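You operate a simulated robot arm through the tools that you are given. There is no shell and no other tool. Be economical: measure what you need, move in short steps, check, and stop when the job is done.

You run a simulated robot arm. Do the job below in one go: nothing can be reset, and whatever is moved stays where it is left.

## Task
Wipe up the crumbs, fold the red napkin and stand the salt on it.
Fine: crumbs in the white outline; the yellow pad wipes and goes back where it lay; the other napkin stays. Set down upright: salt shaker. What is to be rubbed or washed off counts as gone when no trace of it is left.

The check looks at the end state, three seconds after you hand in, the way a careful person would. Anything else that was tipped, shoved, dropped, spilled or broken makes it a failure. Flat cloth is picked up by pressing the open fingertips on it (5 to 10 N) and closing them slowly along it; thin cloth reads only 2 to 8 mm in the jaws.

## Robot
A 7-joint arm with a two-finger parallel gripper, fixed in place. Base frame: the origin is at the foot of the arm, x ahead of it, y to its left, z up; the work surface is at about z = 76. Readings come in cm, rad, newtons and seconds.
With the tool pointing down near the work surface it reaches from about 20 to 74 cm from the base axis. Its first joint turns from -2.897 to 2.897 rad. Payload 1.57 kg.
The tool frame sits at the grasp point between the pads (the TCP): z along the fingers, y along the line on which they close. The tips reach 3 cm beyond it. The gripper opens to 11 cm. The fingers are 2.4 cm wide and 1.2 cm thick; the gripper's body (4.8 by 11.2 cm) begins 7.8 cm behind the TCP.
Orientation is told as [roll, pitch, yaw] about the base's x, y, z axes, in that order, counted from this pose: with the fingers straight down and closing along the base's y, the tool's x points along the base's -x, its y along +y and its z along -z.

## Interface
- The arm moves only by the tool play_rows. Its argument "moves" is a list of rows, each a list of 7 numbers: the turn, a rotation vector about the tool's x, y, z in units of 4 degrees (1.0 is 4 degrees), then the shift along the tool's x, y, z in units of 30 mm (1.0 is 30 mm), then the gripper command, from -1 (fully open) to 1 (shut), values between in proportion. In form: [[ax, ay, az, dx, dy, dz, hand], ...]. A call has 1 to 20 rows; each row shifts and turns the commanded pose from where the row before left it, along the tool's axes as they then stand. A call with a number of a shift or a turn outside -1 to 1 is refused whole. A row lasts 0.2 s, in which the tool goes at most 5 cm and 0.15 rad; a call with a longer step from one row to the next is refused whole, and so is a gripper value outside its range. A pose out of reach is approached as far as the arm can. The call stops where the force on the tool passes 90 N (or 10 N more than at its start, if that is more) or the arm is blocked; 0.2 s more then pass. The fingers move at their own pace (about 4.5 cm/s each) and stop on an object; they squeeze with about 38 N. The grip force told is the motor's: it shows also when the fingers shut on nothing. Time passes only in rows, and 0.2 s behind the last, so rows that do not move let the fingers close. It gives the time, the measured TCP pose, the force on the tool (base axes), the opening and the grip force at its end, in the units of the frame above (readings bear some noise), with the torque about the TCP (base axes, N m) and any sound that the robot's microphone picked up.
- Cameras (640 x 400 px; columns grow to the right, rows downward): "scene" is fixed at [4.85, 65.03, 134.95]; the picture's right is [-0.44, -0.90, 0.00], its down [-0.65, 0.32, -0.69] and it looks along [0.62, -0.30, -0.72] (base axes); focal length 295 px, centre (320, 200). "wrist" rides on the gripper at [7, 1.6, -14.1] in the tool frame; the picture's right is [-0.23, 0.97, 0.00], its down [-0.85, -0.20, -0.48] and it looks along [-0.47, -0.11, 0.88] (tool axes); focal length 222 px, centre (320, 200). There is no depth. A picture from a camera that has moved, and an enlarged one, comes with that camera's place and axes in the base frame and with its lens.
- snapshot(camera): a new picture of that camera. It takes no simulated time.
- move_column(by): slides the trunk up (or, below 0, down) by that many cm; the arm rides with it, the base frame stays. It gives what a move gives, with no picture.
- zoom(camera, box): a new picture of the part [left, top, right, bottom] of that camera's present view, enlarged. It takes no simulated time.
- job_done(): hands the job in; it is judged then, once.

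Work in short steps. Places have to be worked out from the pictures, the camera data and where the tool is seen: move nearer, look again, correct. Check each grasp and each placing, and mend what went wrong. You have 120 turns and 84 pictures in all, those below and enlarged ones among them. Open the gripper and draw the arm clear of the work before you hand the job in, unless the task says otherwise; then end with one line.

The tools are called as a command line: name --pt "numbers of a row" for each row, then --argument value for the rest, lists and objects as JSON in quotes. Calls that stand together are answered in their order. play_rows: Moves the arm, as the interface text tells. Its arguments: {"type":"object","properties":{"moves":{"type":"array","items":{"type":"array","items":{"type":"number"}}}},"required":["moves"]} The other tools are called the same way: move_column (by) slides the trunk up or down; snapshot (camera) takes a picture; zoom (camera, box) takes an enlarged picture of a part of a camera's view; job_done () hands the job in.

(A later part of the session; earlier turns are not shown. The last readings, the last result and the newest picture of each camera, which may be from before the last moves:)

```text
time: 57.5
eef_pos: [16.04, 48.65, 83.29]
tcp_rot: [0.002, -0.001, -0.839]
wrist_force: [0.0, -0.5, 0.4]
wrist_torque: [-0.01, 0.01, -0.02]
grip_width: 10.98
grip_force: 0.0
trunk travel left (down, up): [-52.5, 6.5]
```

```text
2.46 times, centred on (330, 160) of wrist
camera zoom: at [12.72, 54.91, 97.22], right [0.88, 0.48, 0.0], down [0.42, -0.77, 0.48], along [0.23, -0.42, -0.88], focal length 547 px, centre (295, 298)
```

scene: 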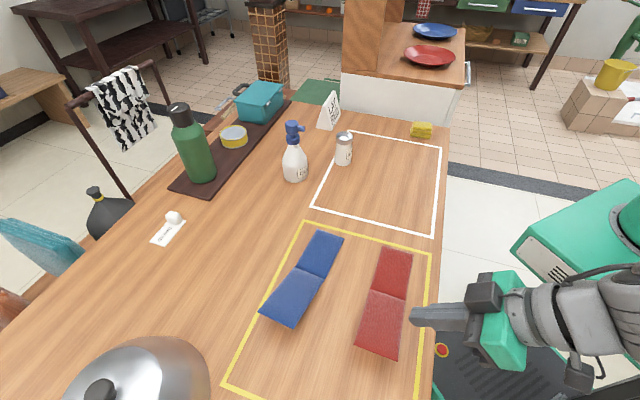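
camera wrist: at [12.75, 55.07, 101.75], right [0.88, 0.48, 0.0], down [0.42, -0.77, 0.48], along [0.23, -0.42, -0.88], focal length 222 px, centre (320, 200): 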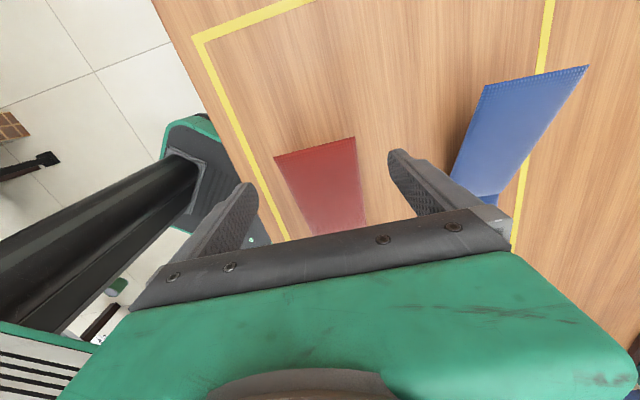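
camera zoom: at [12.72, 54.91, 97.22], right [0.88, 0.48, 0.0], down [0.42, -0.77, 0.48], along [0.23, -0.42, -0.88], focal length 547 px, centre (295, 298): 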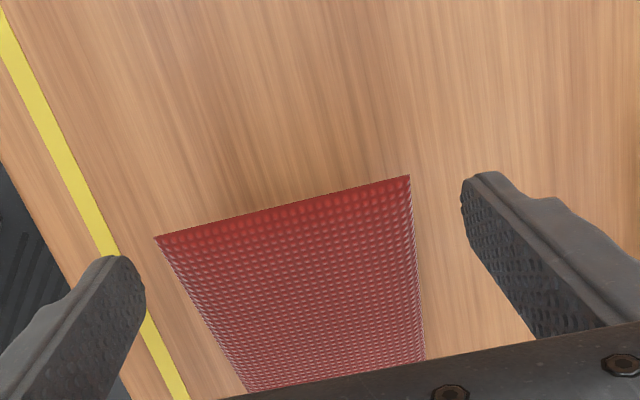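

Good straddle. I close slowly toward the flap's width and watch the reading.

play_rows --pt "0 0 0 0 0 0 -0.7" --pt "0 0 0 0 0 0 -0.5" --pt "0 0 0 0 0 0 -0.35" --pt "0 0 0 0 0 0 -0.3" --pt "0 0 0 0 0 0 -0.25" --pt "0 0 0 0 0 0 -0.25"

zoom --camera "wrist" --box '[200, 80, 460, 240]'

```text
time: 58.9
eef_pos: [16.1, 48.72, 83.16]
tcp_rot: [0.004, 0.001, -0.839]
wrist_force: [-0.5, 0.3, 0.4]
wrist_torque: [0.02, -0.03, 0.07]
grip_width: 7.39
grip_force: 37.6
trunk travel left (down, up): [-52.5, 6.5]
```

```text
2.46 times, centred on (330, 160) of wrist
camera zoom: at [12.72, 54.9, 97.23], right [0.88, 0.48, 0.0], down [0.42, -0.77, 0.48], along [0.23, -0.42, -0.88], focal length 547 px, centre (295, 298)
```

zoom: 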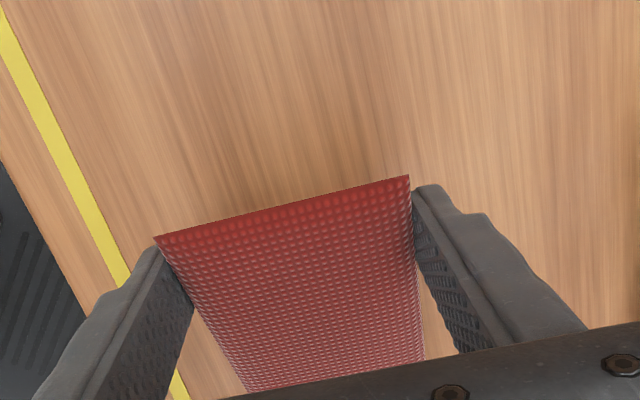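

It holds like a stiff panel, 7.39 cm, at full force. For the flap to pivot between the pads I want a light grip, so I ease the command and read the force.

play_rows --pt "0 0 0 0 0 0 -0.33" --pt "0 0 0 0 0 0 -0.33" --pt "0 0 0 0 0 0 -0.33"

```text
time: 59.7
eef_pos: [16.06, 48.54, 83.31]
tcp_rot: [0.003, 0.002, -0.84]
wrist_force: [0.0, 0.8, -0.8]
wrist_torque: [0.01, -0.01, 0.06]
grip_width: 7.43
grip_force: 10.8
trunk travel left (down, up): [-52.5, 6.5]
```

A light command gives a light force, good. First I turn the flap rigidly: full grip, rotating the tool about the crease axis together with the arc, 20° to begin.

play_rows --pt "0 0 0 0 0 0 -0.25" --pt "0 0 0 0 0 0 -0.25" --pt "0 1 0 -0.168 0 -0.265 -0.25" --pt "0 1 0 -0.168 0 -0.265 -0.25" --pt "0 1 0 -0.168 0 -0.265 -0.25" --pt "0 1 0 -0.168 0 -0.265 -0.25" --pt "0 1 0 -0.168 0 -0.265 -0.25" --pt "0 0 0 0 0 0 -0.25"

snapshot --camera "wrist"

zoom --camera "scene" --box '[300, 215, 480, 375]'

```text
time: 61.5
eef_pos: [18.05, 46.39, 86.86]
tcp_rot: [0.002, 0.351, -0.839]
wrist_force: [0.6, 3.2, 3.6]
wrist_torque: [-0.06, -0.23, 0.24]
grip_width: 7.26
grip_force: 37.6
trunk travel left (down, up): [-52.5, 6.5]
```

```text
47 pictures are left
camera wrist: at [18.21, 48.75, 102.42], right [0.87, 0.49, -0.08], down [0.5, -0.85, 0.16], along [0.01, -0.17, -0.98], focal length 222 px, centre (320, 200)
```

wrist: 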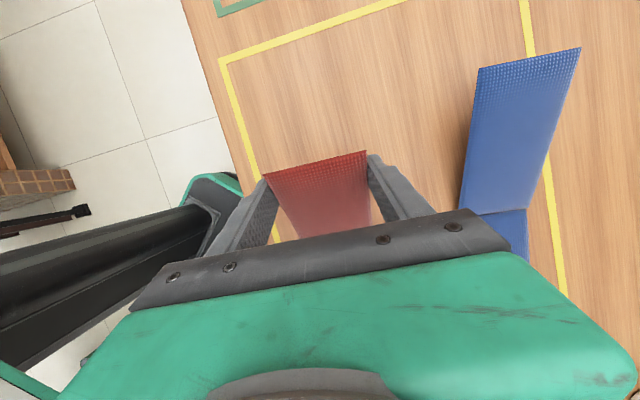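

```text
2.50 times, centred on (390, 295) of scene
camera zoom: at [4.85, 65.03, 134.95], right [-0.44, -0.9, 0.0], down [-0.65, 0.32, -0.69], along [0.62, -0.3, -0.72], focal length 738 px, centre (145, -38)
```

zoom: 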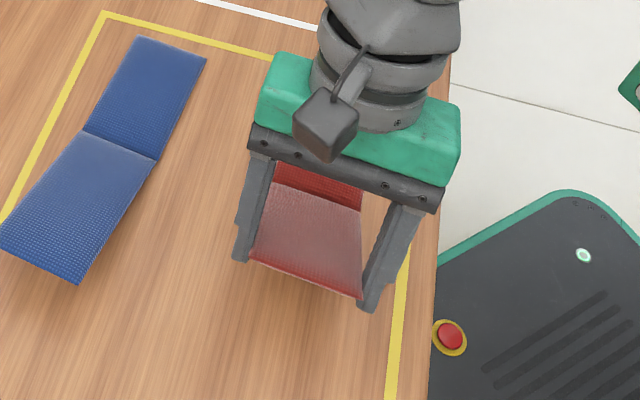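

The flap turns with the tool and forces stay small. I continue another 24°.

play_rows --pt "0 1 0 -0.168 0 -0.265 -0.25" --pt "0 1 0 -0.168 0 -0.265 -0.25" --pt "0 1 0 -0.168 0 -0.265 -0.25" --pt "0 1 0 -0.168 0 -0.265 -0.25" --pt "0 1 0 -0.168 0 -0.265 -0.25" --pt "0 1 0 -0.168 0 -0.265 -0.25" --pt "0 0 0 0 0 0 -0.25"

zoom --camera "scene" --box '[300, 215, 480, 375]'

```text
time: 63.1
eef_pos: [21.39, 42.83, 89.83]
tcp_rot: [0.006, 0.769, -0.833]
wrist_force: [-7.2, 5.8, 24.3]
wrist_torque: [-0.13, 0.28, 0.02]
grip_width: 7.29
grip_force: 37.7
trunk travel left (down, up): [-52.5, 6.5]
```

```text
2.50 times, centred on (390, 295) of scene
camera zoom: at [4.85, 65.03, 134.95], right [-0.44, -0.9, 0.0], down [-0.65, 0.32, -0.69], along [0.62, -0.3, -0.72], focal length 738 px, centre (145, -38)
```

zoom: 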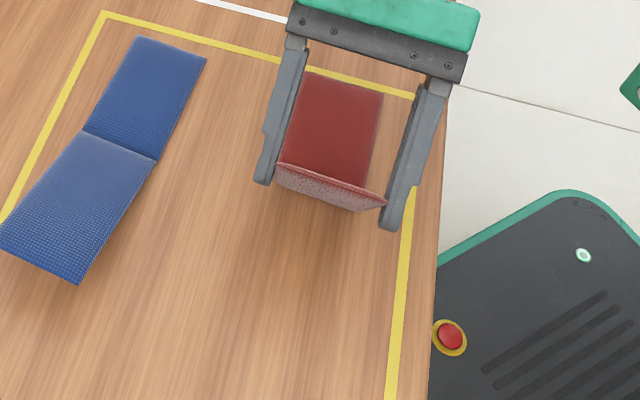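

Flap at about 67°, arm comfortable, with some downward push (24 N). I correct upward 2 mm and continue 20° more.

play_rows --pt "0 0 0 0.045 0 -0.05 -0.25" --pt "0 1 0 -0.168 0 -0.265 -0.25" --pt "0 1 0 -0.168 0 -0.265 -0.25" --pt "0 1 0 -0.168 0 -0.265 -0.25" --pt "0 1 0 -0.168 0 -0.265 -0.25" --pt "0 1 0 -0.168 0 -0.265 -0.25" --pt "0 0 0 0 0 0 -0.25"

zoom --camera "scene" --box '[300, 215, 480, 375]'

```text
time: 64.7
eef_pos: [24.43, 39.3, 90.5]
tcp_rot: [0.016, 1.126, -0.825]
wrist_force: [3.9, 9.3, 41.6]
wrist_torque: [0.37, 0.3, 0.01]
grip_width: 7.35
grip_force: 38.1
trunk travel left (down, up): [-52.5, 6.5]
```

```text
2.50 times, centred on (390, 295) of scene
camera zoom: at [4.85, 65.03, 134.95], right [-0.44, -0.9, 0.0], down [-0.65, 0.32, -0.69], along [0.62, -0.3, -0.72], focal length 738 px, centre (145, -38)
```

zoom: 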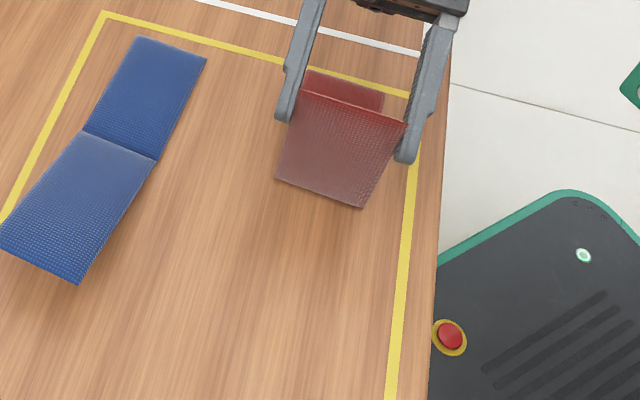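

The flap stands at about 90°. I relieve the push by 3 mm upward and carry it 20° past vertical.

play_rows --pt "0 0 0 0.1 0 -0.05 -0.25" --pt "0 1 0 -0.168 0 -0.265 -0.25" --pt "0 1 0 -0.168 0 -0.265 -0.25" --pt "0 1 0 -0.168 0 -0.265 -0.25" --pt "0 1 0 -0.168 0 -0.265 -0.25" --pt "0 1 0 -0.168 0 -0.265 -0.25" --pt "0 0 0 0 0 0 -0.25"

snapshot --camera "scene"

snapshot --camera "wrist"

```text
time: 66.3
eef_pos: [26.15, 37.05, 90.31]
tcp_rot: [0.008, 1.329, -0.831]
wrist_force: [3.0, 0.5, 26.1]
wrist_torque: [0.37, 0.54, -0.1]
grip_width: 7.29
grip_force: 37.7
out of reach, approached as far as the arm can: row 5, 6
trunk travel left (down, up): [-52.5, 6.5]
```

```text
43 pictures are left
```

scene: 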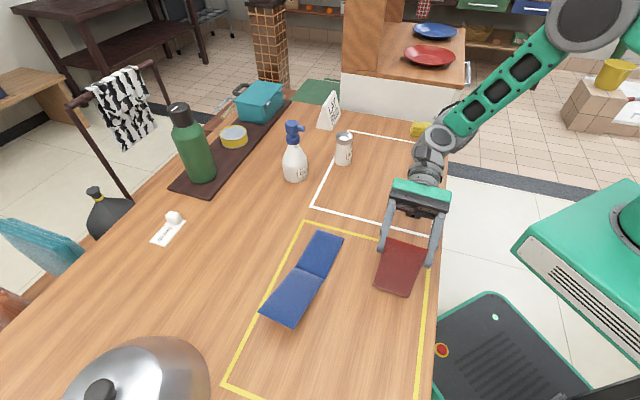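

```text
42 pictures are left
camera wrist: at [35.55, 29.18, 100.23], right [0.76, 0.61, -0.22], down [0.3, -0.63, -0.72], along [-0.58, 0.48, -0.66], focal length 222 px, centre (320, 200)
```

wrist: 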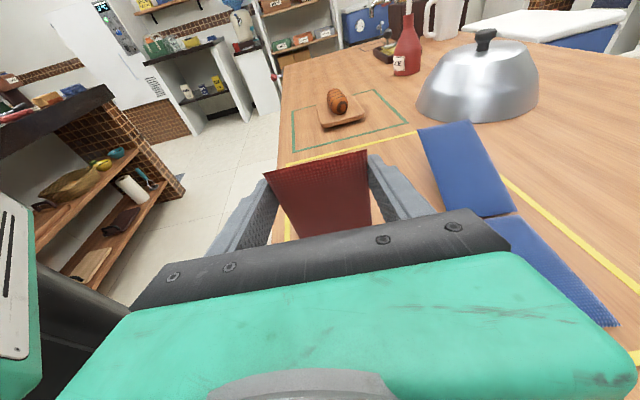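

The flap is about 100°, just past vertical. I open slightly to see whether it stays or falls inward.

play_rows --pt "0 0 0 0 0 0 -0.4" --pt "0 0 0 0 0 0 -0.6" --pt "0 0 0 0 0 0 -0.7"

zoom --camera "scene" --box '[300, 165, 480, 325]'

zoom --camera "wrist" --box '[180, 100, 480, 280]'

```text
time: 67.1
eef_pos: [26.34, 37.2, 90.19]
tcp_rot: [0.0, 1.326, -0.838]
wrist_force: [-0.4, 0.3, -0.2]
wrist_torque: [-0.02, -0.04, 0.01]
grip_width: 9.38
grip_force: 0.0
trunk travel left (down, up): [-52.5, 6.5]
```

```text
2.50 times, centred on (390, 245) of scene
camera zoom: at [4.85, 65.03, 134.95], right [-0.44, -0.9, 0.0], down [-0.65, 0.32, -0.69], along [0.62, -0.3, -0.72], focal length 738 px, centre (145, 88)
```

zoom: 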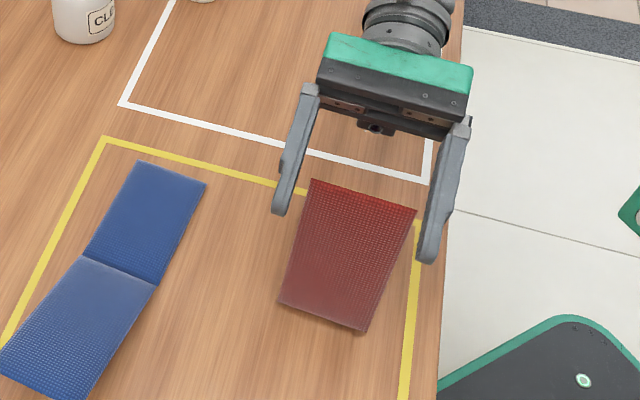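

```text
2.13 times, centred on (330, 190) of wrist
camera zoom: at [35.6, 29.3, 100.14], right [0.76, 0.61, -0.22], down [0.3, -0.63, -0.71], along [-0.57, 0.48, -0.66], focal length 474 px, centre (299, 221)
```

zoom: 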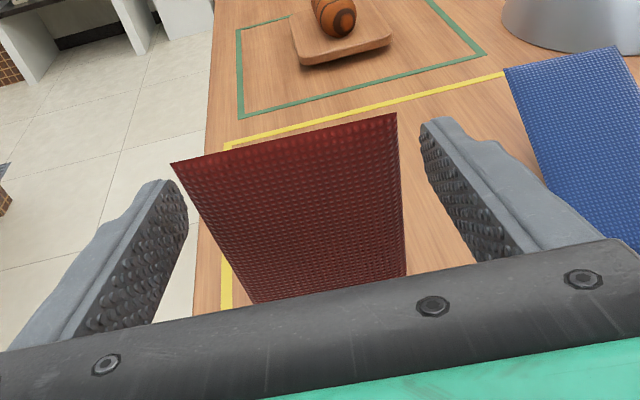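

The flap is free and still upright-ish; I wait a moment to see how it moves.

play_rows --pt "0 0 0 0 0 0 -1" --pt "0 0 0 0 0 0 -1" --pt "0 0 0 0 0 0 -1"

zoom --camera "scene" --box '[300, 165, 480, 325]'

```text
time: 67.9
eef_pos: [26.41, 37.2, 90.09]
tcp_rot: [0.004, 1.328, -0.836]
wrist_force: [0.5, -0.2, 0.3]
wrist_torque: [-0.02, 0.03, 0.02]
grip_width: 10.98
grip_force: 0.1
trunk travel left (down, up): [-52.5, 6.5]
```

```text
2.50 times, centred on (390, 245) of scene
camera zoom: at [4.85, 65.03, 134.95], right [-0.44, -0.9, 0.0], down [-0.65, 0.32, -0.69], along [0.62, -0.3, -0.72], focal length 738 px, centre (145, 88)
```

zoom: 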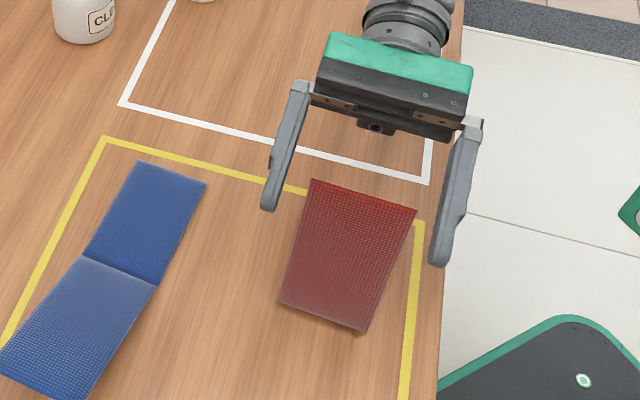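

The hinge holds the flap where it is put. I pull the hand back off the flap, rise, and straighten the tool.

play_rows --pt "0 0 0 0 0 -1 -1" --pt "0 0 0 0 0 -1 -1" --pt "0 0 0 0 0 -1 -1" --pt "0 0 0 1 0 0 -1" --pt "0 0 0 1 0 0 -1" --pt "0 0 0 0 0 0 -1"

play_rows --pt "0 -1 0 0 0 0 -1" --pt "0 -1 0 0 0 0 -1" --pt "0 -1 0 0 0 0 -1" --pt "0 -1 0 0 0 0 -1" --pt "0 -1 0 0 0 0 -1" --pt "0 -1 0 0 0 0 -1" --pt "0 -1 0 0 0 0 -1" --pt "0 -1 0 0 0 0 -1" --pt "0 -1 0 0 0 0 -1" --pt "0 -1 0 0 0 0 -1" --pt "0 -1 0 0 0 0 -1" --pt "0 -1 0 0 0 0 -1" --pt "0 -1 0 0 0 0 -1" --pt "0 -1 0 0 0 0 -1" --pt "0 -1 0 0 0 0 -1" --pt "0 -1 0 0 0 0 -1" --pt "0 -1 0 0 0 0 1" --pt "0 -1 0 0 0 0 1" --pt "0 -1 0 0 0 0 1" --pt "0 0 0 0 0 0 1"

snapshot --camera "wrist"

```text
time: 69.3
eef_pos: [26.51, 32.32, 95.71]
tcp_rot: [0.005, 1.325, -0.836]
wrist_force: [-0.1, 0.5, -0.1]
wrist_torque: [0.03, -0.02, 0.01]
grip_width: 11.0
grip_force: 0.2
out of reach, approached as far as the arm can: row 2, 3, 4, 5
trunk travel left (down, up): [-52.5, 6.5]
```

```text
time: 73.5
eef_pos: [26.24, 32.32, 95.67]
tcp_rot: [0.004, 0.001, -0.839]
wrist_force: [-0.1, 0.3, 0.5]
wrist_torque: [-0.01, 0.0, 0.02]
grip_width: 2.2
grip_force: 0.3
trunk travel left (down, up): [-52.5, 6.5]
```

```text
38 pictures are left
camera wrist: at [22.92, 38.59, 109.56], right [0.88, 0.48, 0.0], down [0.42, -0.77, 0.48], along [0.23, -0.42, -0.88], focal length 222 px, centre (320, 200)
```

wrist: 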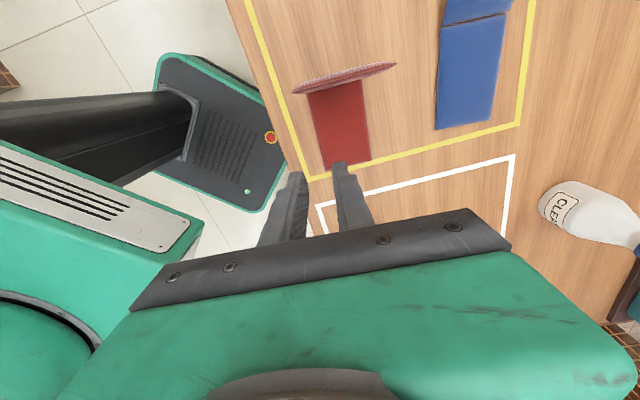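

The flap stands on its own. With closed fingers I pass over to its far side, go down behind it, and look.

play_rows --pt "0 0 0 0 0.1 -0.7 1" --pt "0 0 0 0.87 0.22 0 1" --pt "0 0 0 0.87 0.22 0 1" --pt "0 0 0 0.87 0.22 0 1" --pt "0 0 0 0.87 0.22 0 1" --pt "0 0 0 0.87 0.22 0 1" --pt "0 0 0 0 0 1 1" --pt "0 0 0 0 0 1 1" --pt "0 0 0 0 0 0.9 1" --pt "0 0 0 0 0 0 1"

snapshot --camera "wrist"

zoom --camera "scene" --box '[300, 185, 480, 345]'

```text
time: 75.7
eef_pos: [20.42, 44.19, 88.81]
tcp_rot: [0.002, 0.001, -0.839]
wrist_force: [0.0, -0.1, 0.2]
wrist_torque: [0.03, -0.01, -0.03]
grip_width: 0.0
grip_force: 20.6
trunk travel left (down, up): [-52.5, 6.5]
```

```text
37 pictures are left
camera wrist: at [16.91, 50.59, 102.85], right [0.88, 0.48, 0.0], down [0.42, -0.77, 0.48], along [0.23, -0.42, -0.88], focal length 222 px, centre (320, 200)
```

wrist: 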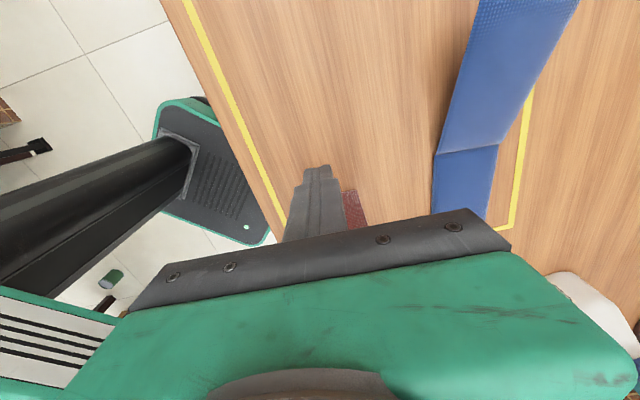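

```text
2.50 times, centred on (390, 265) of scene
camera zoom: at [4.85, 65.03, 134.95], right [-0.44, -0.9, 0.0], down [-0.65, 0.32, -0.69], along [0.62, -0.3, -0.72], focal length 738 px, centre (145, 38)
```

zoom: 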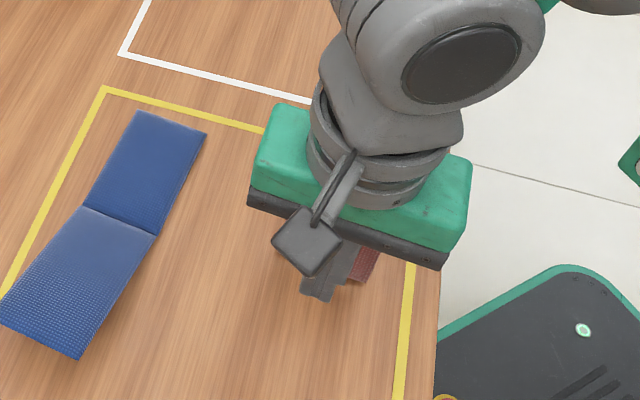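

Fingers are behind the flap. I push it over in an arc, first to about 140°.

play_rows --pt "0 0 0 -0.5 0 -0.03 1" --pt "0 0 0 -0.5 0 -0.03 1" --pt "0 0 0 -0.5 0 -0.03 1" --pt "0 0 0 -0.5 0 -0.03 1" --pt "0 0 0 -0.36 0 0.12 1" --pt "0 0 0 -0.36 0 0.12 1" --pt "0 0 0 -0.36 0 0.12 1" --pt "0 0 0 -0.3 0 0.255 1" --pt "0 0 0 -0.3 0 0.255 1" --pt "0 0 0 -0.3 0 0.255 1" --pt "0 0 0 0 0 0 1"

zoom --camera "scene" --box '[300, 185, 480, 345]'

snapshot --camera "wrist"

```text
time: 78.1
eef_pos: [28.25, 35.63, 86.03]
tcp_rot: [0.002, 0.001, -0.839]
wrist_force: [-0.4, 0.3, -0.3]
wrist_torque: [-0.04, 0.03, 0.03]
grip_width: 0.0
grip_force: 21.5
trunk travel left (down, up): [-52.5, 6.5]
```

```text
2.50 times, centred on (390, 265) of scene
camera zoom: at [4.85, 65.03, 134.95], right [-0.44, -0.9, 0.0], down [-0.65, 0.32, -0.69], along [0.62, -0.3, -0.72], focal length 738 px, centre (145, 38)
```

zoom: 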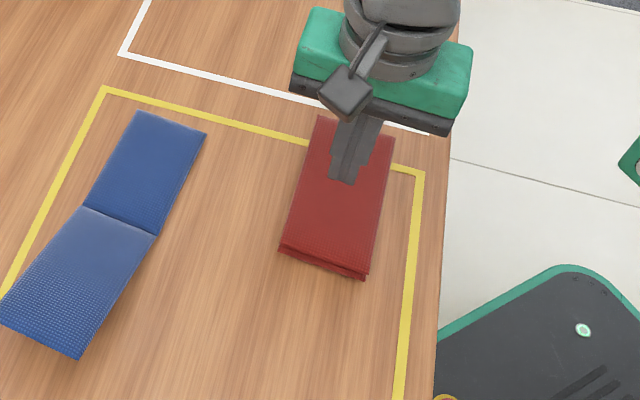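

```text
34 pictures are left
camera wrist: at [24.95, 41.82, 99.97], right [0.88, 0.48, 0.0], down [0.42, -0.77, 0.48], along [0.23, -0.42, -0.88], focal length 222 px, centre (320, 200)
```

wrist: 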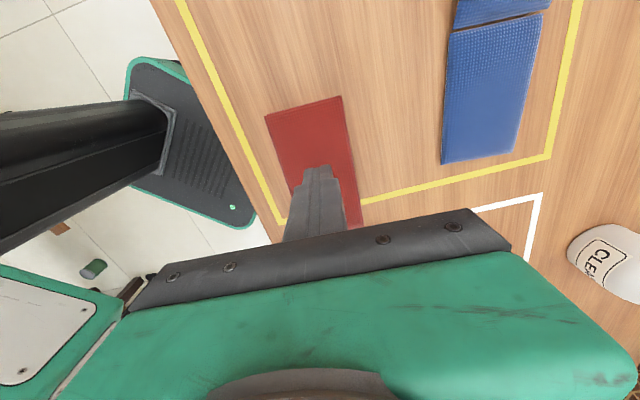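

The flap has gone over onto the other panel. I press it down gently to flatten.

play_rows --pt "0 0 0 -0.3 0 0.3 1" --pt "0 0 0 -0.2 0 0.3 1" --pt "0 0 0 0 0 0.2 1" --pt "0 0 0 0 0 0.15 1" --pt "0 0 0 0 0 0.15 1" --pt "0 0 0 0 0 0.15 1" --pt "0 0 0 0 0 0 1"

```text
time: 79.7
eef_pos: [29.16, 34.47, 82.23]
tcp_rot: [0.001, 0.0, -0.841]
wrist_force: [-0.8, -0.3, 0.0]
wrist_torque: [0.0, -0.01, 0.03]
grip_width: 0.0
grip_force: 21.1
trunk travel left (down, up): [-52.5, 6.5]
```

play_rows --pt "0 0 0 0 0 0.15 1" --pt "0 0 0 0 0 0.15 1" --pt "0 0 0 0 0 0.1 1" --pt "0 0 0 0 0 0.05 1" --pt "0 0 0 0 0 0 1"

zoom --camera "scene" --box '[330, 205, 460, 315]'

```text
time: 80.9
eef_pos: [29.3, 34.52, 81.23]
tcp_rot: [0.01, 0.002, -0.84]
wrist_force: [-1.5, -8.7, 43.8]
wrist_torque: [0.08, 0.37, 0.08]
grip_width: 0.02
grip_force: 21.6
trunk travel left (down, up): [-52.5, 6.5]
```

```text
3.64 times, centred on (395, 260) of scene
camera zoom: at [4.85, 65.03, 134.95], right [-0.44, -0.9, 0.0], down [-0.65, 0.32, -0.69], along [0.62, -0.3, -0.72], focal length 1073 px, centre (47, -18)
```

zoom: 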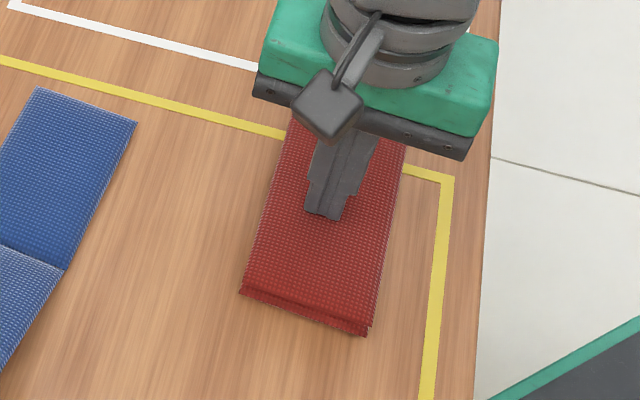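

Flattened, with the top at about z = 78.3. I rise and check the folded napkin.

play_rows --pt "0 0 0 0 0 -0.5 1" --pt "0 0 0 0 0 -1 1" --pt "0 0 0 0 0 -1 1" --pt "0 0 0 0.8 0 -1 1" --pt "0 0 0 0.9 0 -1 0" --pt "0 0 0 0.9 -0.5 -1 -1" --pt "0 0 0 0.9 -0.5 0 -1" --pt "0 0 0 0.9 -0.5 0 -1" --pt "0 0 0 0 0 0 -1"

snapshot --camera "wrist"

snapshot --camera "scene"

```text
time: 82.9
eef_pos: [17.33, 41.32, 97.41]
tcp_rot: [0.001, 0.0, -0.842]
wrist_force: [-0.1, -0.9, 0.7]
wrist_torque: [-0.04, -0.02, -0.01]
grip_width: 10.21
grip_force: 0.0
trunk travel left (down, up): [-52.5, 6.5]
```

```text
32 pictures are left
camera wrist: at [13.85, 47.58, 111.35], right [0.88, 0.48, 0.0], down [0.42, -0.77, 0.48], along [0.23, -0.42, -0.88], focal length 222 px, centre (320, 200)
```

wrist: 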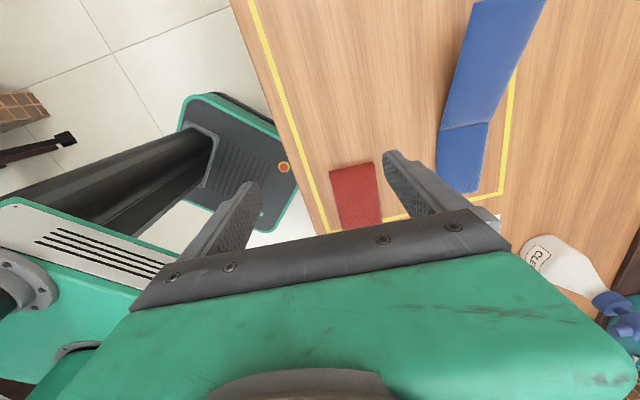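

```text
31 pictures are left
```

scene: 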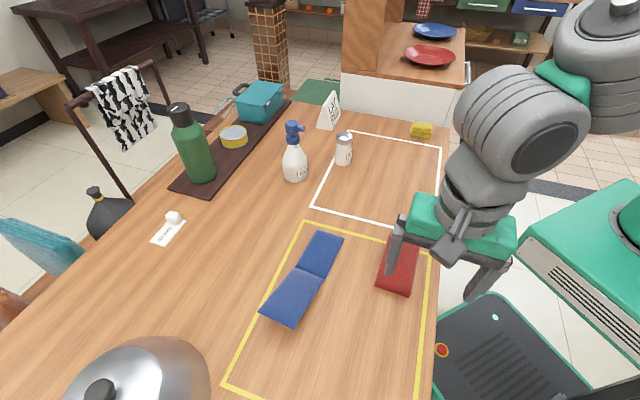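

The napkin is folded in half. Next the salt: I yaw back to 0 and rise a bit.

play_rows --pt "0 0 -1 0 0 -0.5 -1" --pt "0 0 -1 0 0 -0.5 -1" --pt "0 0 -1 0 0 0 -1" --pt "0 0 -1 0 0 0 -1" --pt "0 0 -1 0 0 0 -1" --pt "0 0 -1 0 0 0 -1" --pt "0 0 -1 0 0 0 -1" --pt "0 0 -1 0 0 0 -1" --pt "0 0 -1 0 0 0 -1" --pt "0 0 -1 0 0 0 -1" --pt "0 0 -1 0 0 0 -1" --pt "0 0 -1 0 0 0 -1" --pt "0 0 0 -0.9 -0.6 0 -1" --pt "0 0 0 -0.9 -0.6 0 -1" --pt "0 0 0 -0.9 -0.6 0 -1" --pt "0 0 0 -0.9 -0.6 0 -1" --pt "0 0 0 -0.9 -0.6 0 -1" --pt "0 0 0 -0.9 -0.6 0 -1" --pt "0 0 0 -0.9 -0.6 0 -1" --pt "0 0 0 -0.9 -0.6 0 -1"

play_rows --pt "0 0 0 -0.9 -0.1 0 -1" --pt "0 0 0 -0.9 -0.1 0 -1" --pt "0 0 0 -0.9 -0.1 0 -1" --pt "0 0 0 -0.9 -0.1 0 -1" --pt "0 0 0 -0.9 -0.1 0 -1" --pt "0 0 0 -0.9 -0.1 0 -1" --pt "0 0 0 0 0 0 -1"

snapshot --camera "wrist"

zoom --camera "scene" --box '[330, 205, 460, 315]'

```text
time: 87.1
eef_pos: [38.79, 26.83, 100.39]
tcp_rot: [0.002, 0.001, -0.002]
wrist_force: [-0.3, -0.2, -0.1]
wrist_torque: [0.03, 0.04, -0.03]
grip_width: 11.01
grip_force: 0.0
trunk travel left (down, up): [-52.5, 6.5]
```

```text
time: 88.7
eef_pos: [54.96, 25.08, 100.36]
tcp_rot: [-0.001, 0.0, -0.003]
wrist_force: [-0.9, -0.7, 0.0]
wrist_torque: [-0.02, 0.02, -0.02]
grip_width: 10.99
grip_force: 0.0
trunk travel left (down, up): [-52.5, 6.5]
```

```text
30 pictures are left
camera wrist: at [48.06, 26.68, 114.28], right [0.23, 0.97, 0.0], down [0.85, -0.2, 0.48], along [0.47, -0.11, -0.88], focal length 222 px, centre (320, 200)
```

wrist: 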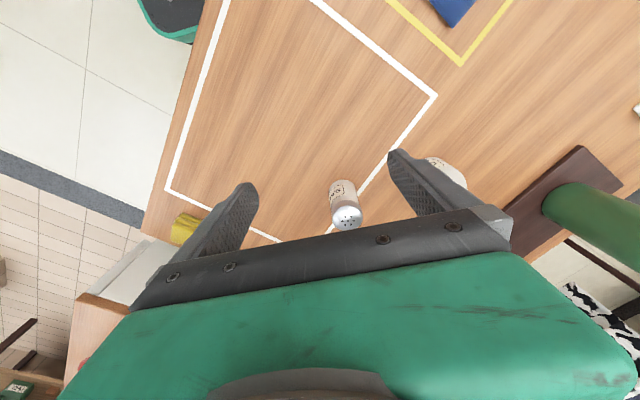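

```text
3.64 times, centred on (395, 260) of scene
camera zoom: at [4.85, 65.03, 134.95], right [-0.44, -0.9, 0.0], down [-0.65, 0.32, -0.69], along [0.62, -0.3, -0.72], focal length 1073 px, centre (47, -18)
```

zoom: 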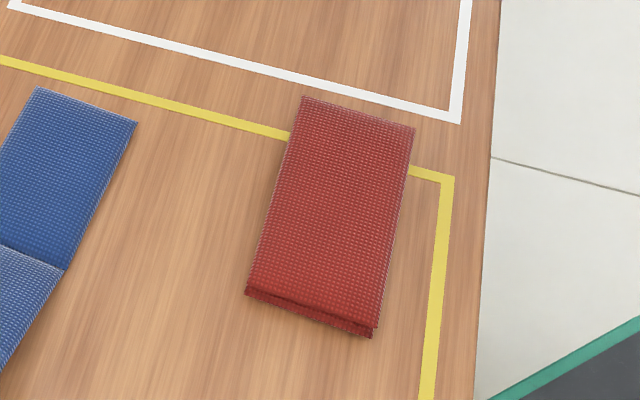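

The folded napkin has slid about 1.3 cm and its longer upper panel pokes over the yellow line. I'll go back and draw it about 3 cm back inside, gripping both layers across the width, before placing the salt.

play_rows --pt "0 0 0 0.877 0.294 0 -1" --pt "0 0 0 0.877 0.294 0 -1" --pt "0 0 0 0.877 0.294 0 -1" --pt "0 0 0 0.877 0.294 0 -1" --pt "0 0 0 0.877 0.294 0 -1" --pt "0 0 0 0.877 0.294 0 -1" --pt "0 0 0 0.877 0.294 0 -1" --pt "0 0 0 0.877 0.294 0 -1" --pt "0 0 0 0.877 0.294 0 -1" --pt "0 0 0 0.877 0.294 0 -1"

play_rows --pt "0 0 1 0 0 0.5 -1" --pt "0 0 1 0 0 0.5 -1" --pt "0 0 1 0 0 0.5 -1" --pt "0 0 1 0 0 0.5 -1" --pt "0 0 1 0 0 0.5 -1" --pt "0 0 1 0 0 0 -1" --pt "0 0 1 0 0 0 -1" --pt "0 0 1 0 0 0 -1" --pt "0 0 1 0 0 0 -1" --pt "0 0 1 0 0 0 -1" --pt "0 0 1 0 0 0 -1" --pt "0 0 1 0 0 0 -1" --pt "0 0 0 0 0 0.8 -1" --pt "0 0 0 0 0 0 -1"

snapshot --camera "wrist"

```text
time: 90.9
eef_pos: [28.56, 33.87, 100.44]
tcp_rot: [0.002, 0.001, -0.004]
wrist_force: [0.3, -0.1, -0.1]
wrist_torque: [0.01, -0.01, 0.01]
grip_width: 10.99
grip_force: 0.0
trunk travel left (down, up): [-52.5, 6.5]
```

```text
time: 93.9
eef_pos: [28.7, 33.94, 90.53]
tcp_rot: [0.002, 0.0, -0.841]
wrist_force: [-0.5, -0.2, -0.4]
wrist_torque: [-0.01, -0.02, 0.0]
grip_width: 11.0
grip_force: 0.1
trunk travel left (down, up): [-52.5, 6.5]
```

```text
28 pictures are left
camera wrist: at [25.29, 40.13, 104.48], right [0.88, 0.48, 0.0], down [0.42, -0.77, 0.48], along [0.23, -0.42, -0.88], focal length 222 px, centre (320, 200)
```

wrist: 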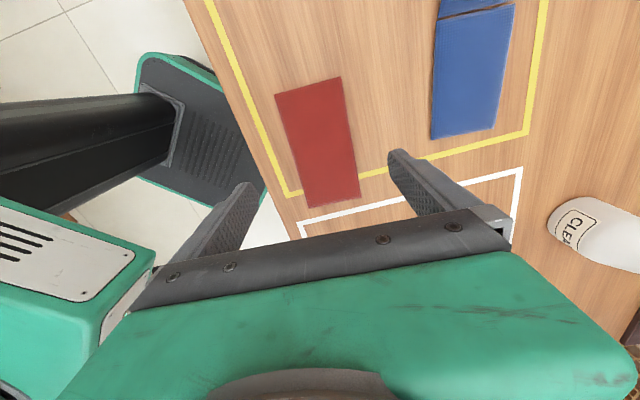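

The napkin is centred under the open fingers. I lower beside it and close to a gentle grip across both layers.

play_rows --pt "0 0 0 0 0 1 -1" --pt "0 0 0 0 0 1 -1" --pt "0 0 0 0 0 1 -1" --pt "0 0 0 0 0 0.4 -1" --pt "0 0 0 0 0 0.2 -1" --pt "0 0 0 0 0 0 -0.6" --pt "0 0 0 0 0 0 -0.4" --pt "0 0 0 0 0 0 -0.3" --pt "0 0 0 0 0 0 -0.27" --pt "0 0 0 0 0 0 -0.27"

zoom --camera "scene" --box '[330, 205, 460, 315]'

```text
time: 96.1
eef_pos: [28.56, 33.81, 79.65]
tcp_rot: [0.001, -0.001, -0.839]
wrist_force: [0.4, 1.3, -0.8]
wrist_torque: [0.03, -0.03, 0.0]
grip_width: 7.39
grip_force: 36.1
trunk travel left (down, up): [-52.5, 6.5]
```

```text
3.64 times, centred on (395, 260) of scene
camera zoom: at [4.85, 65.03, 134.95], right [-0.44, -0.9, 0.0], down [-0.65, 0.32, -0.69], along [0.62, -0.3, -0.72], focal length 1073 px, centre (47, -18)
```

zoom: 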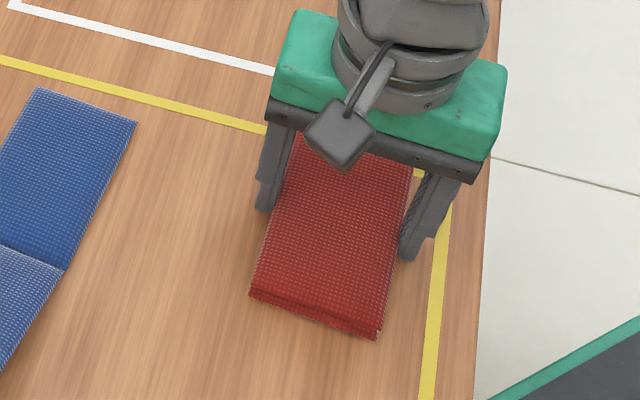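

Gripped (7.39 cm). I draw it 3.3 cm along +Y (tool +x) slowly, then release and rise.

play_rows --pt "0 0 0 0.22 0 0 -0.27" --pt "0 0 0 0.22 0 0 -0.27" --pt "0 0 0 0.22 0 0 -0.27" --pt "0 0 0 0.22 0 0 -0.27" --pt "0 0 0 0.22 0 0 -0.27" --pt "0 0 0 0 0 0 -0.27" --pt "0 0 0 0 0 0 -0.45" --pt "0 0 0 0 0 0 -0.7" --pt "0 0 0 0 0 0 -1" --pt "0 0 0 0 0 0 -1" --pt "0 0 0 0 0 -0.5 -1" --pt "0 0 0 0 0 -1 -1" --pt "0 0 0 0 0 -1 -1" --pt "0 0 0 0 0 -1 -1" --pt "0 0 0 0 0 -1 -1" --pt "0 0 0 0 0 -1 -1" --pt "0 0 0 0 0 -1 -1" --pt "0 0 0 0 0 -0.5 -1" --pt "0 0 0 0 0 0 -1"

play_rows --pt "0 0 -1 0 0 0 -1" --pt "0 0 -1 0 0 0 -1" --pt "0 0 -1 0 0 0 -1" --pt "0 0 -1 0 0 0 -1" --pt "0 0 -1 0 0 0 -1" --pt "0 0 -1 0 0 0 -1" --pt "0 0 -1 0 0 0 -1" --pt "0 0 -1 0 0 0 -1" --pt "0 0 -1 0 0 0 -1" --pt "0 0 -1 0 0 0 -1" --pt "0 0 -1 0 0 0 -1" --pt "0 0 -1 0 0 0 -1" --pt "0 0 0 -0.9 -0.3 0 -1" --pt "0 0 0 -0.9 -0.3 0 -1" --pt "0 0 0 -0.9 -0.3 0 -1" --pt "0 0 0 -0.9 -0.3 0 -1" --pt "0 0 0 -0.9 -0.3 0 -1" --pt "0 0 0 -0.9 -0.3 0 -1" --pt "0 0 0 -0.9 -0.3 0 -1" --pt "0 0 0 -0.9 -0.3 0 -1"

zoom --camera "scene" --box '[330, 205, 460, 315]'

```text
time: 100.1
eef_pos: [26.27, 36.21, 100.57]
tcp_rot: [0.002, -0.001, -0.839]
wrist_force: [0.4, 0.2, -0.3]
wrist_torque: [0.01, -0.01, 0.01]
grip_width: 10.98
grip_force: 0.1
trunk travel left (down, up): [-52.5, 6.5]
```

```text
time: 104.3
eef_pos: [47.95, 28.85, 100.9]
tcp_rot: [0.001, -0.003, -0.002]
wrist_force: [-0.5, 0.2, -0.3]
wrist_torque: [0.01, 0.0, 0.0]
grip_width: 11.04
grip_force: 0.2
trunk travel left (down, up): [-52.5, 6.5]
```

```text
3.64 times, centred on (395, 260) of scene
camera zoom: at [4.85, 65.03, 134.95], right [-0.44, -0.9, 0.0], down [-0.65, 0.32, -0.69], along [0.62, -0.3, -0.72], focal length 1073 px, centre (47, -18)
```

zoom: 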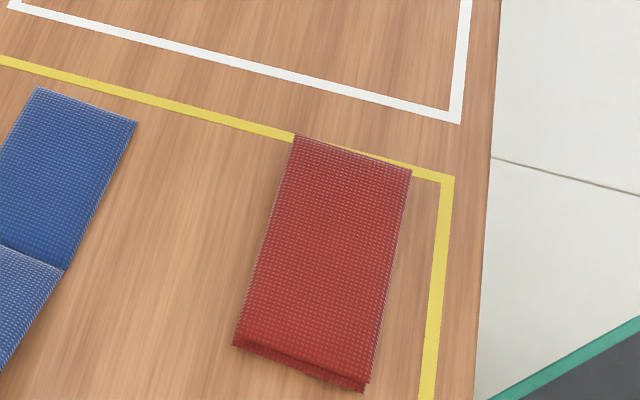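

The napkin now lies inside the yellow outline. On to the salt at about (68,26.4), top at z ≈ 85.

play_rows --pt "0 0 0 -0.78 -0.137 0.2 -1" --pt "0 0 0 -0.78 -0.137 0.2 -1" --pt "0 0 0 -0.78 -0.137 0.2 -1" --pt "0 0 0 -0.78 -0.137 0.2 -1" --pt "0 0 0 -0.78 -0.137 0.2 -1" --pt "0 0 0 -0.78 -0.137 0.2 -1" --pt "0 0 0 0 0 0 -1"

snapshot --camera "wrist"

```text
time: 105.9
eef_pos: [62.09, 26.45, 97.16]
tcp_rot: [0.0, 0.001, -0.003]
wrist_force: [0.1, -0.2, -0.5]
wrist_torque: [0.0, 0.01, -0.02]
grip_width: 11.0
grip_force: 0.1
trunk travel left (down, up): [-52.5, 6.5]
```

```text
25 pictures are left
camera wrist: at [55.17, 28.2, 110.99], right [0.23, 0.97, 0.0], down [0.85, -0.2, 0.48], along [0.47, -0.11, -0.88], focal length 222 px, centre (320, 200)
```

wrist: 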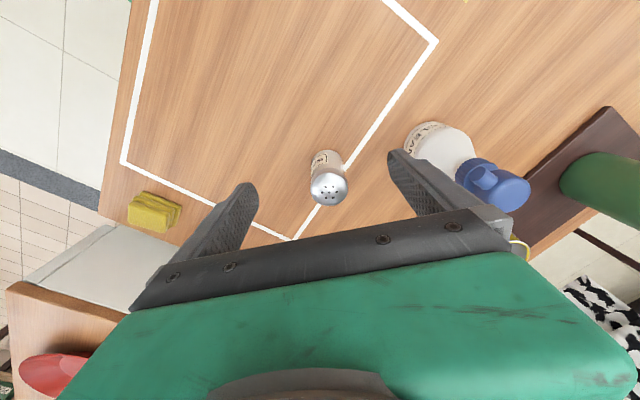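

Salt centre at about (67.8,26.5). I move over it and down to where the tips start beside the cap, then check.

play_rows --pt "0 0 0 -0.63 0 0 -1" --pt "0 0 0 -0.63 0 0 -1" --pt "0 0 0 -0.63 0 0 -1" --pt "0 0 0 0 0 0.9 -1" --pt "0 0 0 0 0 0.9 -1" --pt "0 0 0 0 0 0.5 -1" --pt "0 0 0 0 0 0 -1"

snapshot --camera "wrist"

```text
time: 107.5
eef_pos: [67.59, 26.5, 90.23]
tcp_rot: [0.001, -0.001, -0.003]
wrist_force: [-0.8, 0.0, 0.2]
wrist_torque: [0.01, 0.0, 0.02]
grip_width: 10.99
grip_force: 0.1
trunk travel left (down, up): [-52.5, 6.5]
```

```text
24 pictures are left
camera wrist: at [60.61, 28.23, 104.13], right [0.23, 0.97, 0.0], down [0.85, -0.2, 0.48], along [0.47, -0.11, -0.88], focal length 222 px, centre (320, 200)
```

wrist: 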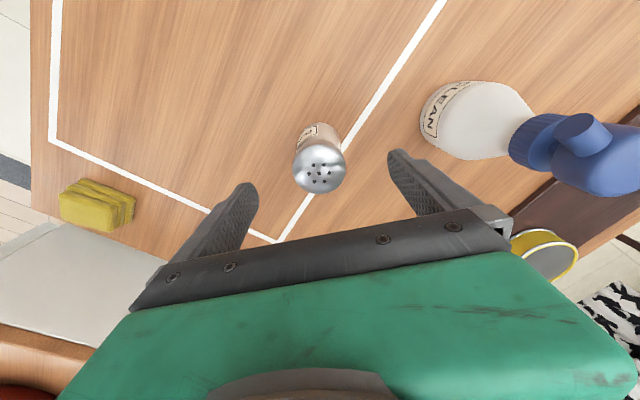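

Centred to within 2 mm. I descend to TCP z ≈ 81.3.

play_rows --pt "0 0 0 -0.07 0 0.7 -1" --pt "0 0 0 0 0 0.7 -1" --pt "0 0 0 0 0 0.7 -1" --pt "0 0 0 0 0 0.6 -1" --pt "0 0 0 0 0 0.27 -1" --pt "0 0 0 0 0 0 -1"

zoom --camera "scene" --box '[290, 100, 420, 210]'

```text
time: 108.9
eef_pos: [67.75, 26.51, 81.23]
tcp_rot: [0.002, -0.001, -0.002]
wrist_force: [-0.6, 0.4, 0.9]
wrist_torque: [-0.01, 0.03, 0.0]
grip_width: 10.99
grip_force: 0.0
trunk travel left (down, up): [-52.5, 6.5]
```

```text
3.64 times, centred on (355, 155) of scene
camera zoom: at [4.85, 65.03, 134.95], right [-0.44, -0.9, 0.0], down [-0.65, 0.32, -0.69], along [0.62, -0.3, -0.72], focal length 1073 px, centre (193, 364)
```

zoom: 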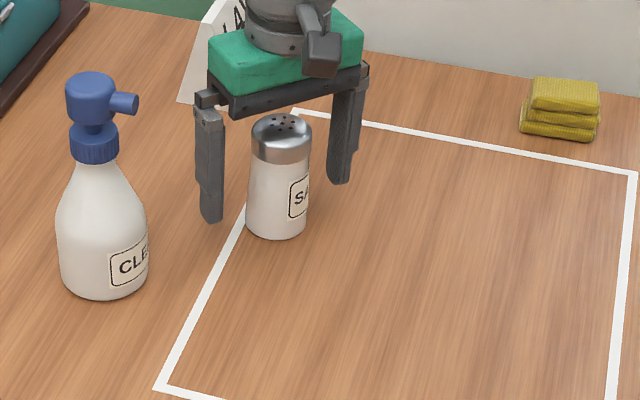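

The fingers straddle the shaker; I nudge 3 mm outward and close.

play_rows --pt "0 0 0 -0.1 -0.03 0 -1" --pt "0 0 0 0 0 0 -0.4" --pt "0 0 0 0 0 0 0" --pt "0 0 0 0 0 0 0.2" --pt "0 0 0 0 0 0 0.35" --pt "0 0 0 0 0 0 0.35" --pt "0 0 0 0 0 0 0.35"

zoom --camera "scene" --box '[290, 100, 420, 210]'

```text
time: 110.5
eef_pos: [68.09, 26.45, 81.25]
tcp_rot: [0.001, -0.001, -0.002]
wrist_force: [0.5, -0.9, -1.0]
wrist_torque: [0.01, 0.01, 0.01]
grip_width: 5.08
grip_force: 34.3
trunk travel left (down, up): [-52.5, 6.5]
```

```text
3.64 times, centred on (355, 155) of scene
camera zoom: at [4.85, 65.03, 134.95], right [-0.44, -0.9, 0.0], down [-0.65, 0.32, -0.69], along [0.62, -0.3, -0.72], focal length 1073 px, centre (193, 364)
```

zoom: 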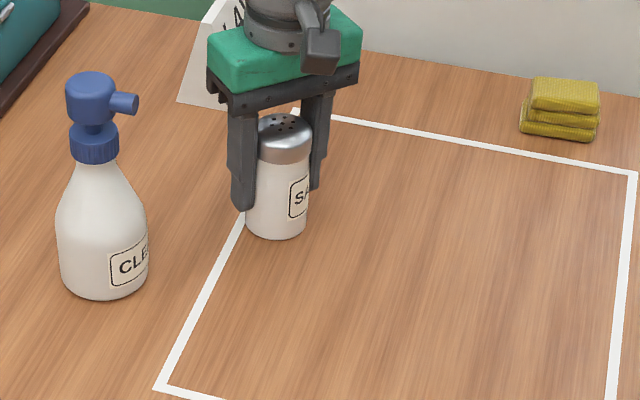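

Firm grip, 5.08 cm. I lift and check that the shaker comes along upright.

play_rows --pt "0 0 0 0 0 -0.4 0.4" --pt "0 0 0 0 0 -0.8 0.4" --pt "0 0 0 0 0 -1 0.4" --pt "0 0 0 0 0 -1 0.4" --pt "0 0 0 0 0 -1 0.4" --pt "0 0 0 0 0 0 0.4"

play_rows --pt "0 0 0 0.8625 0.2 0 0.4" --pt "0 0 0 0.8625 0.2 0 0.4" --pt "0 0 0 0.8625 0.2 0 0.4" --pt "0 0 0 0.8625 0.2 0 0.4" --pt "0 0 0 0.8625 0.2 0 0.4" --pt "0 0 0 0.8625 0.2 0 0.4" --pt "0 0 0 0.8625 0.2 0 0.4" --pt "0 0 0 0.8625 0.2 0 0.4" --pt "0 0 0 0.8625 0.2 0 0.4" --pt "0 0 0 0.8625 0.2 0 0.4" --pt "0 0 0 0.8625 0.2 0 0.4" --pt "0 0 0 0.8625 0.2 0 0.4" --pt "0 0 0 0.8625 0.2 0 0.4" --pt "0 0 0 0.8625 0.2 0 0.4" --pt "0 0 0 0.8625 0.2 0 0.4" --pt "0 0 0 0.8625 0.2 0 0.4" --pt "0 0 0 0 0 0 0.4"

snapshot --camera "scene"

snapshot --camera "wrist"

```text
time: 111.9
eef_pos: [68.36, 26.26, 93.87]
tcp_rot: [-0.001, 0.0, -0.002]
wrist_force: [-0.6, 0.0, -0.7]
wrist_torque: [-0.03, -0.03, 0.02]
grip_width: 5.09
grip_force: 38.2
trunk travel left (down, up): [-52.5, 6.5]
```

```text
time: 115.5
eef_pos: [26.76, 35.89, 93.93]
tcp_rot: [0.0, -0.001, -0.001]
wrist_force: [-1.0, -0.7, -1.2]
wrist_torque: [0.01, 0.0, 0.01]
grip_width: 5.09
grip_force: 38.1
trunk travel left (down, up): [-52.5, 6.5]
```

```text
21 pictures are left
```

scene: 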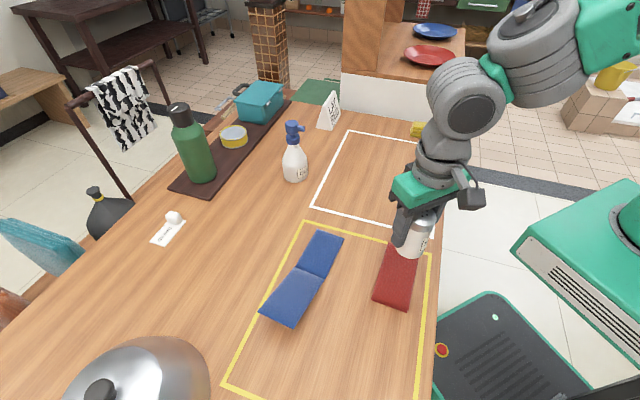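

```text
20 pictures are left
camera wrist: at [19.87, 37.6, 107.89], right [0.23, 0.97, 0.0], down [0.85, -0.2, 0.48], along [0.47, -0.11, -0.88], focal length 222 px, centre (320, 200)
```

wrist: 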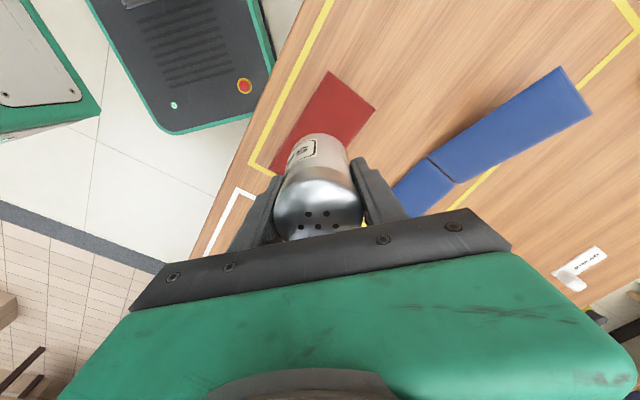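

The shaker hangs upright above the folded napkin. I lower it, slowing near the expected contact (TCP ≈ 83.4).

play_rows --pt "0 0 0 0 0 0.8 0.4" --pt "0 0 0 0 0 0.8 0.4" --pt "0 0 0 0 0 0.7 0.4" --pt "0 0 0 0 0 0.5 0.4" --pt "0 0 0 0 0 0.3 0.4" --pt "0 0 0 0 0 0 0.4"

zoom --camera "scene" --box '[330, 205, 460, 315]'

```text
time: 116.9
eef_pos: [26.86, 36.23, 84.56]
tcp_rot: [0.002, 0.0, -0.004]
wrist_force: [0.1, 0.3, -1.3]
wrist_torque: [-0.01, 0.0, 0.02]
grip_width: 5.06
grip_force: 37.8
trunk travel left (down, up): [-52.5, 6.5]
```

```text
3.64 times, centred on (395, 260) of scene
camera zoom: at [4.85, 65.03, 134.95], right [-0.44, -0.9, 0.0], down [-0.65, 0.32, -0.69], along [0.62, -0.3, -0.72], focal length 1073 px, centre (47, -18)
```

zoom: 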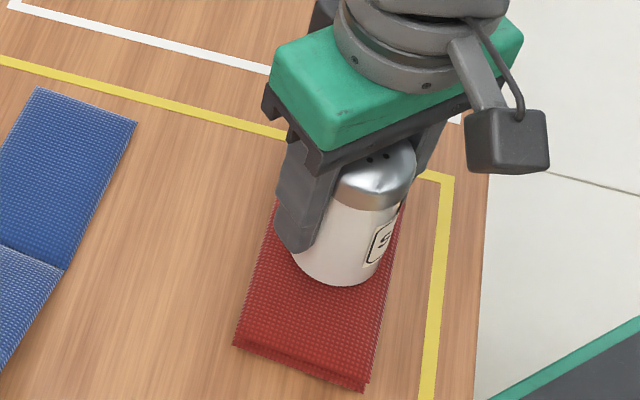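

Well centred. Creep down to contact.

play_rows --pt "0 0 0 0 0 0.15 0.4" --pt "0 0 0 0 0 0.1 0.4" --pt "0 0 0 0 0 0.05 0.4" --pt "0 0 0 0 0 0 0.4"

```text
time: 117.9
eef_pos: [26.87, 36.06, 83.68]
tcp_rot: [0.002, -0.003, 0.001]
wrist_force: [0.2, -2.5, 10.5]
wrist_torque: [0.01, 0.27, 0.03]
grip_width: 5.09
grip_force: 38.3
trunk travel left (down, up): [-52.5, 6.5]
```

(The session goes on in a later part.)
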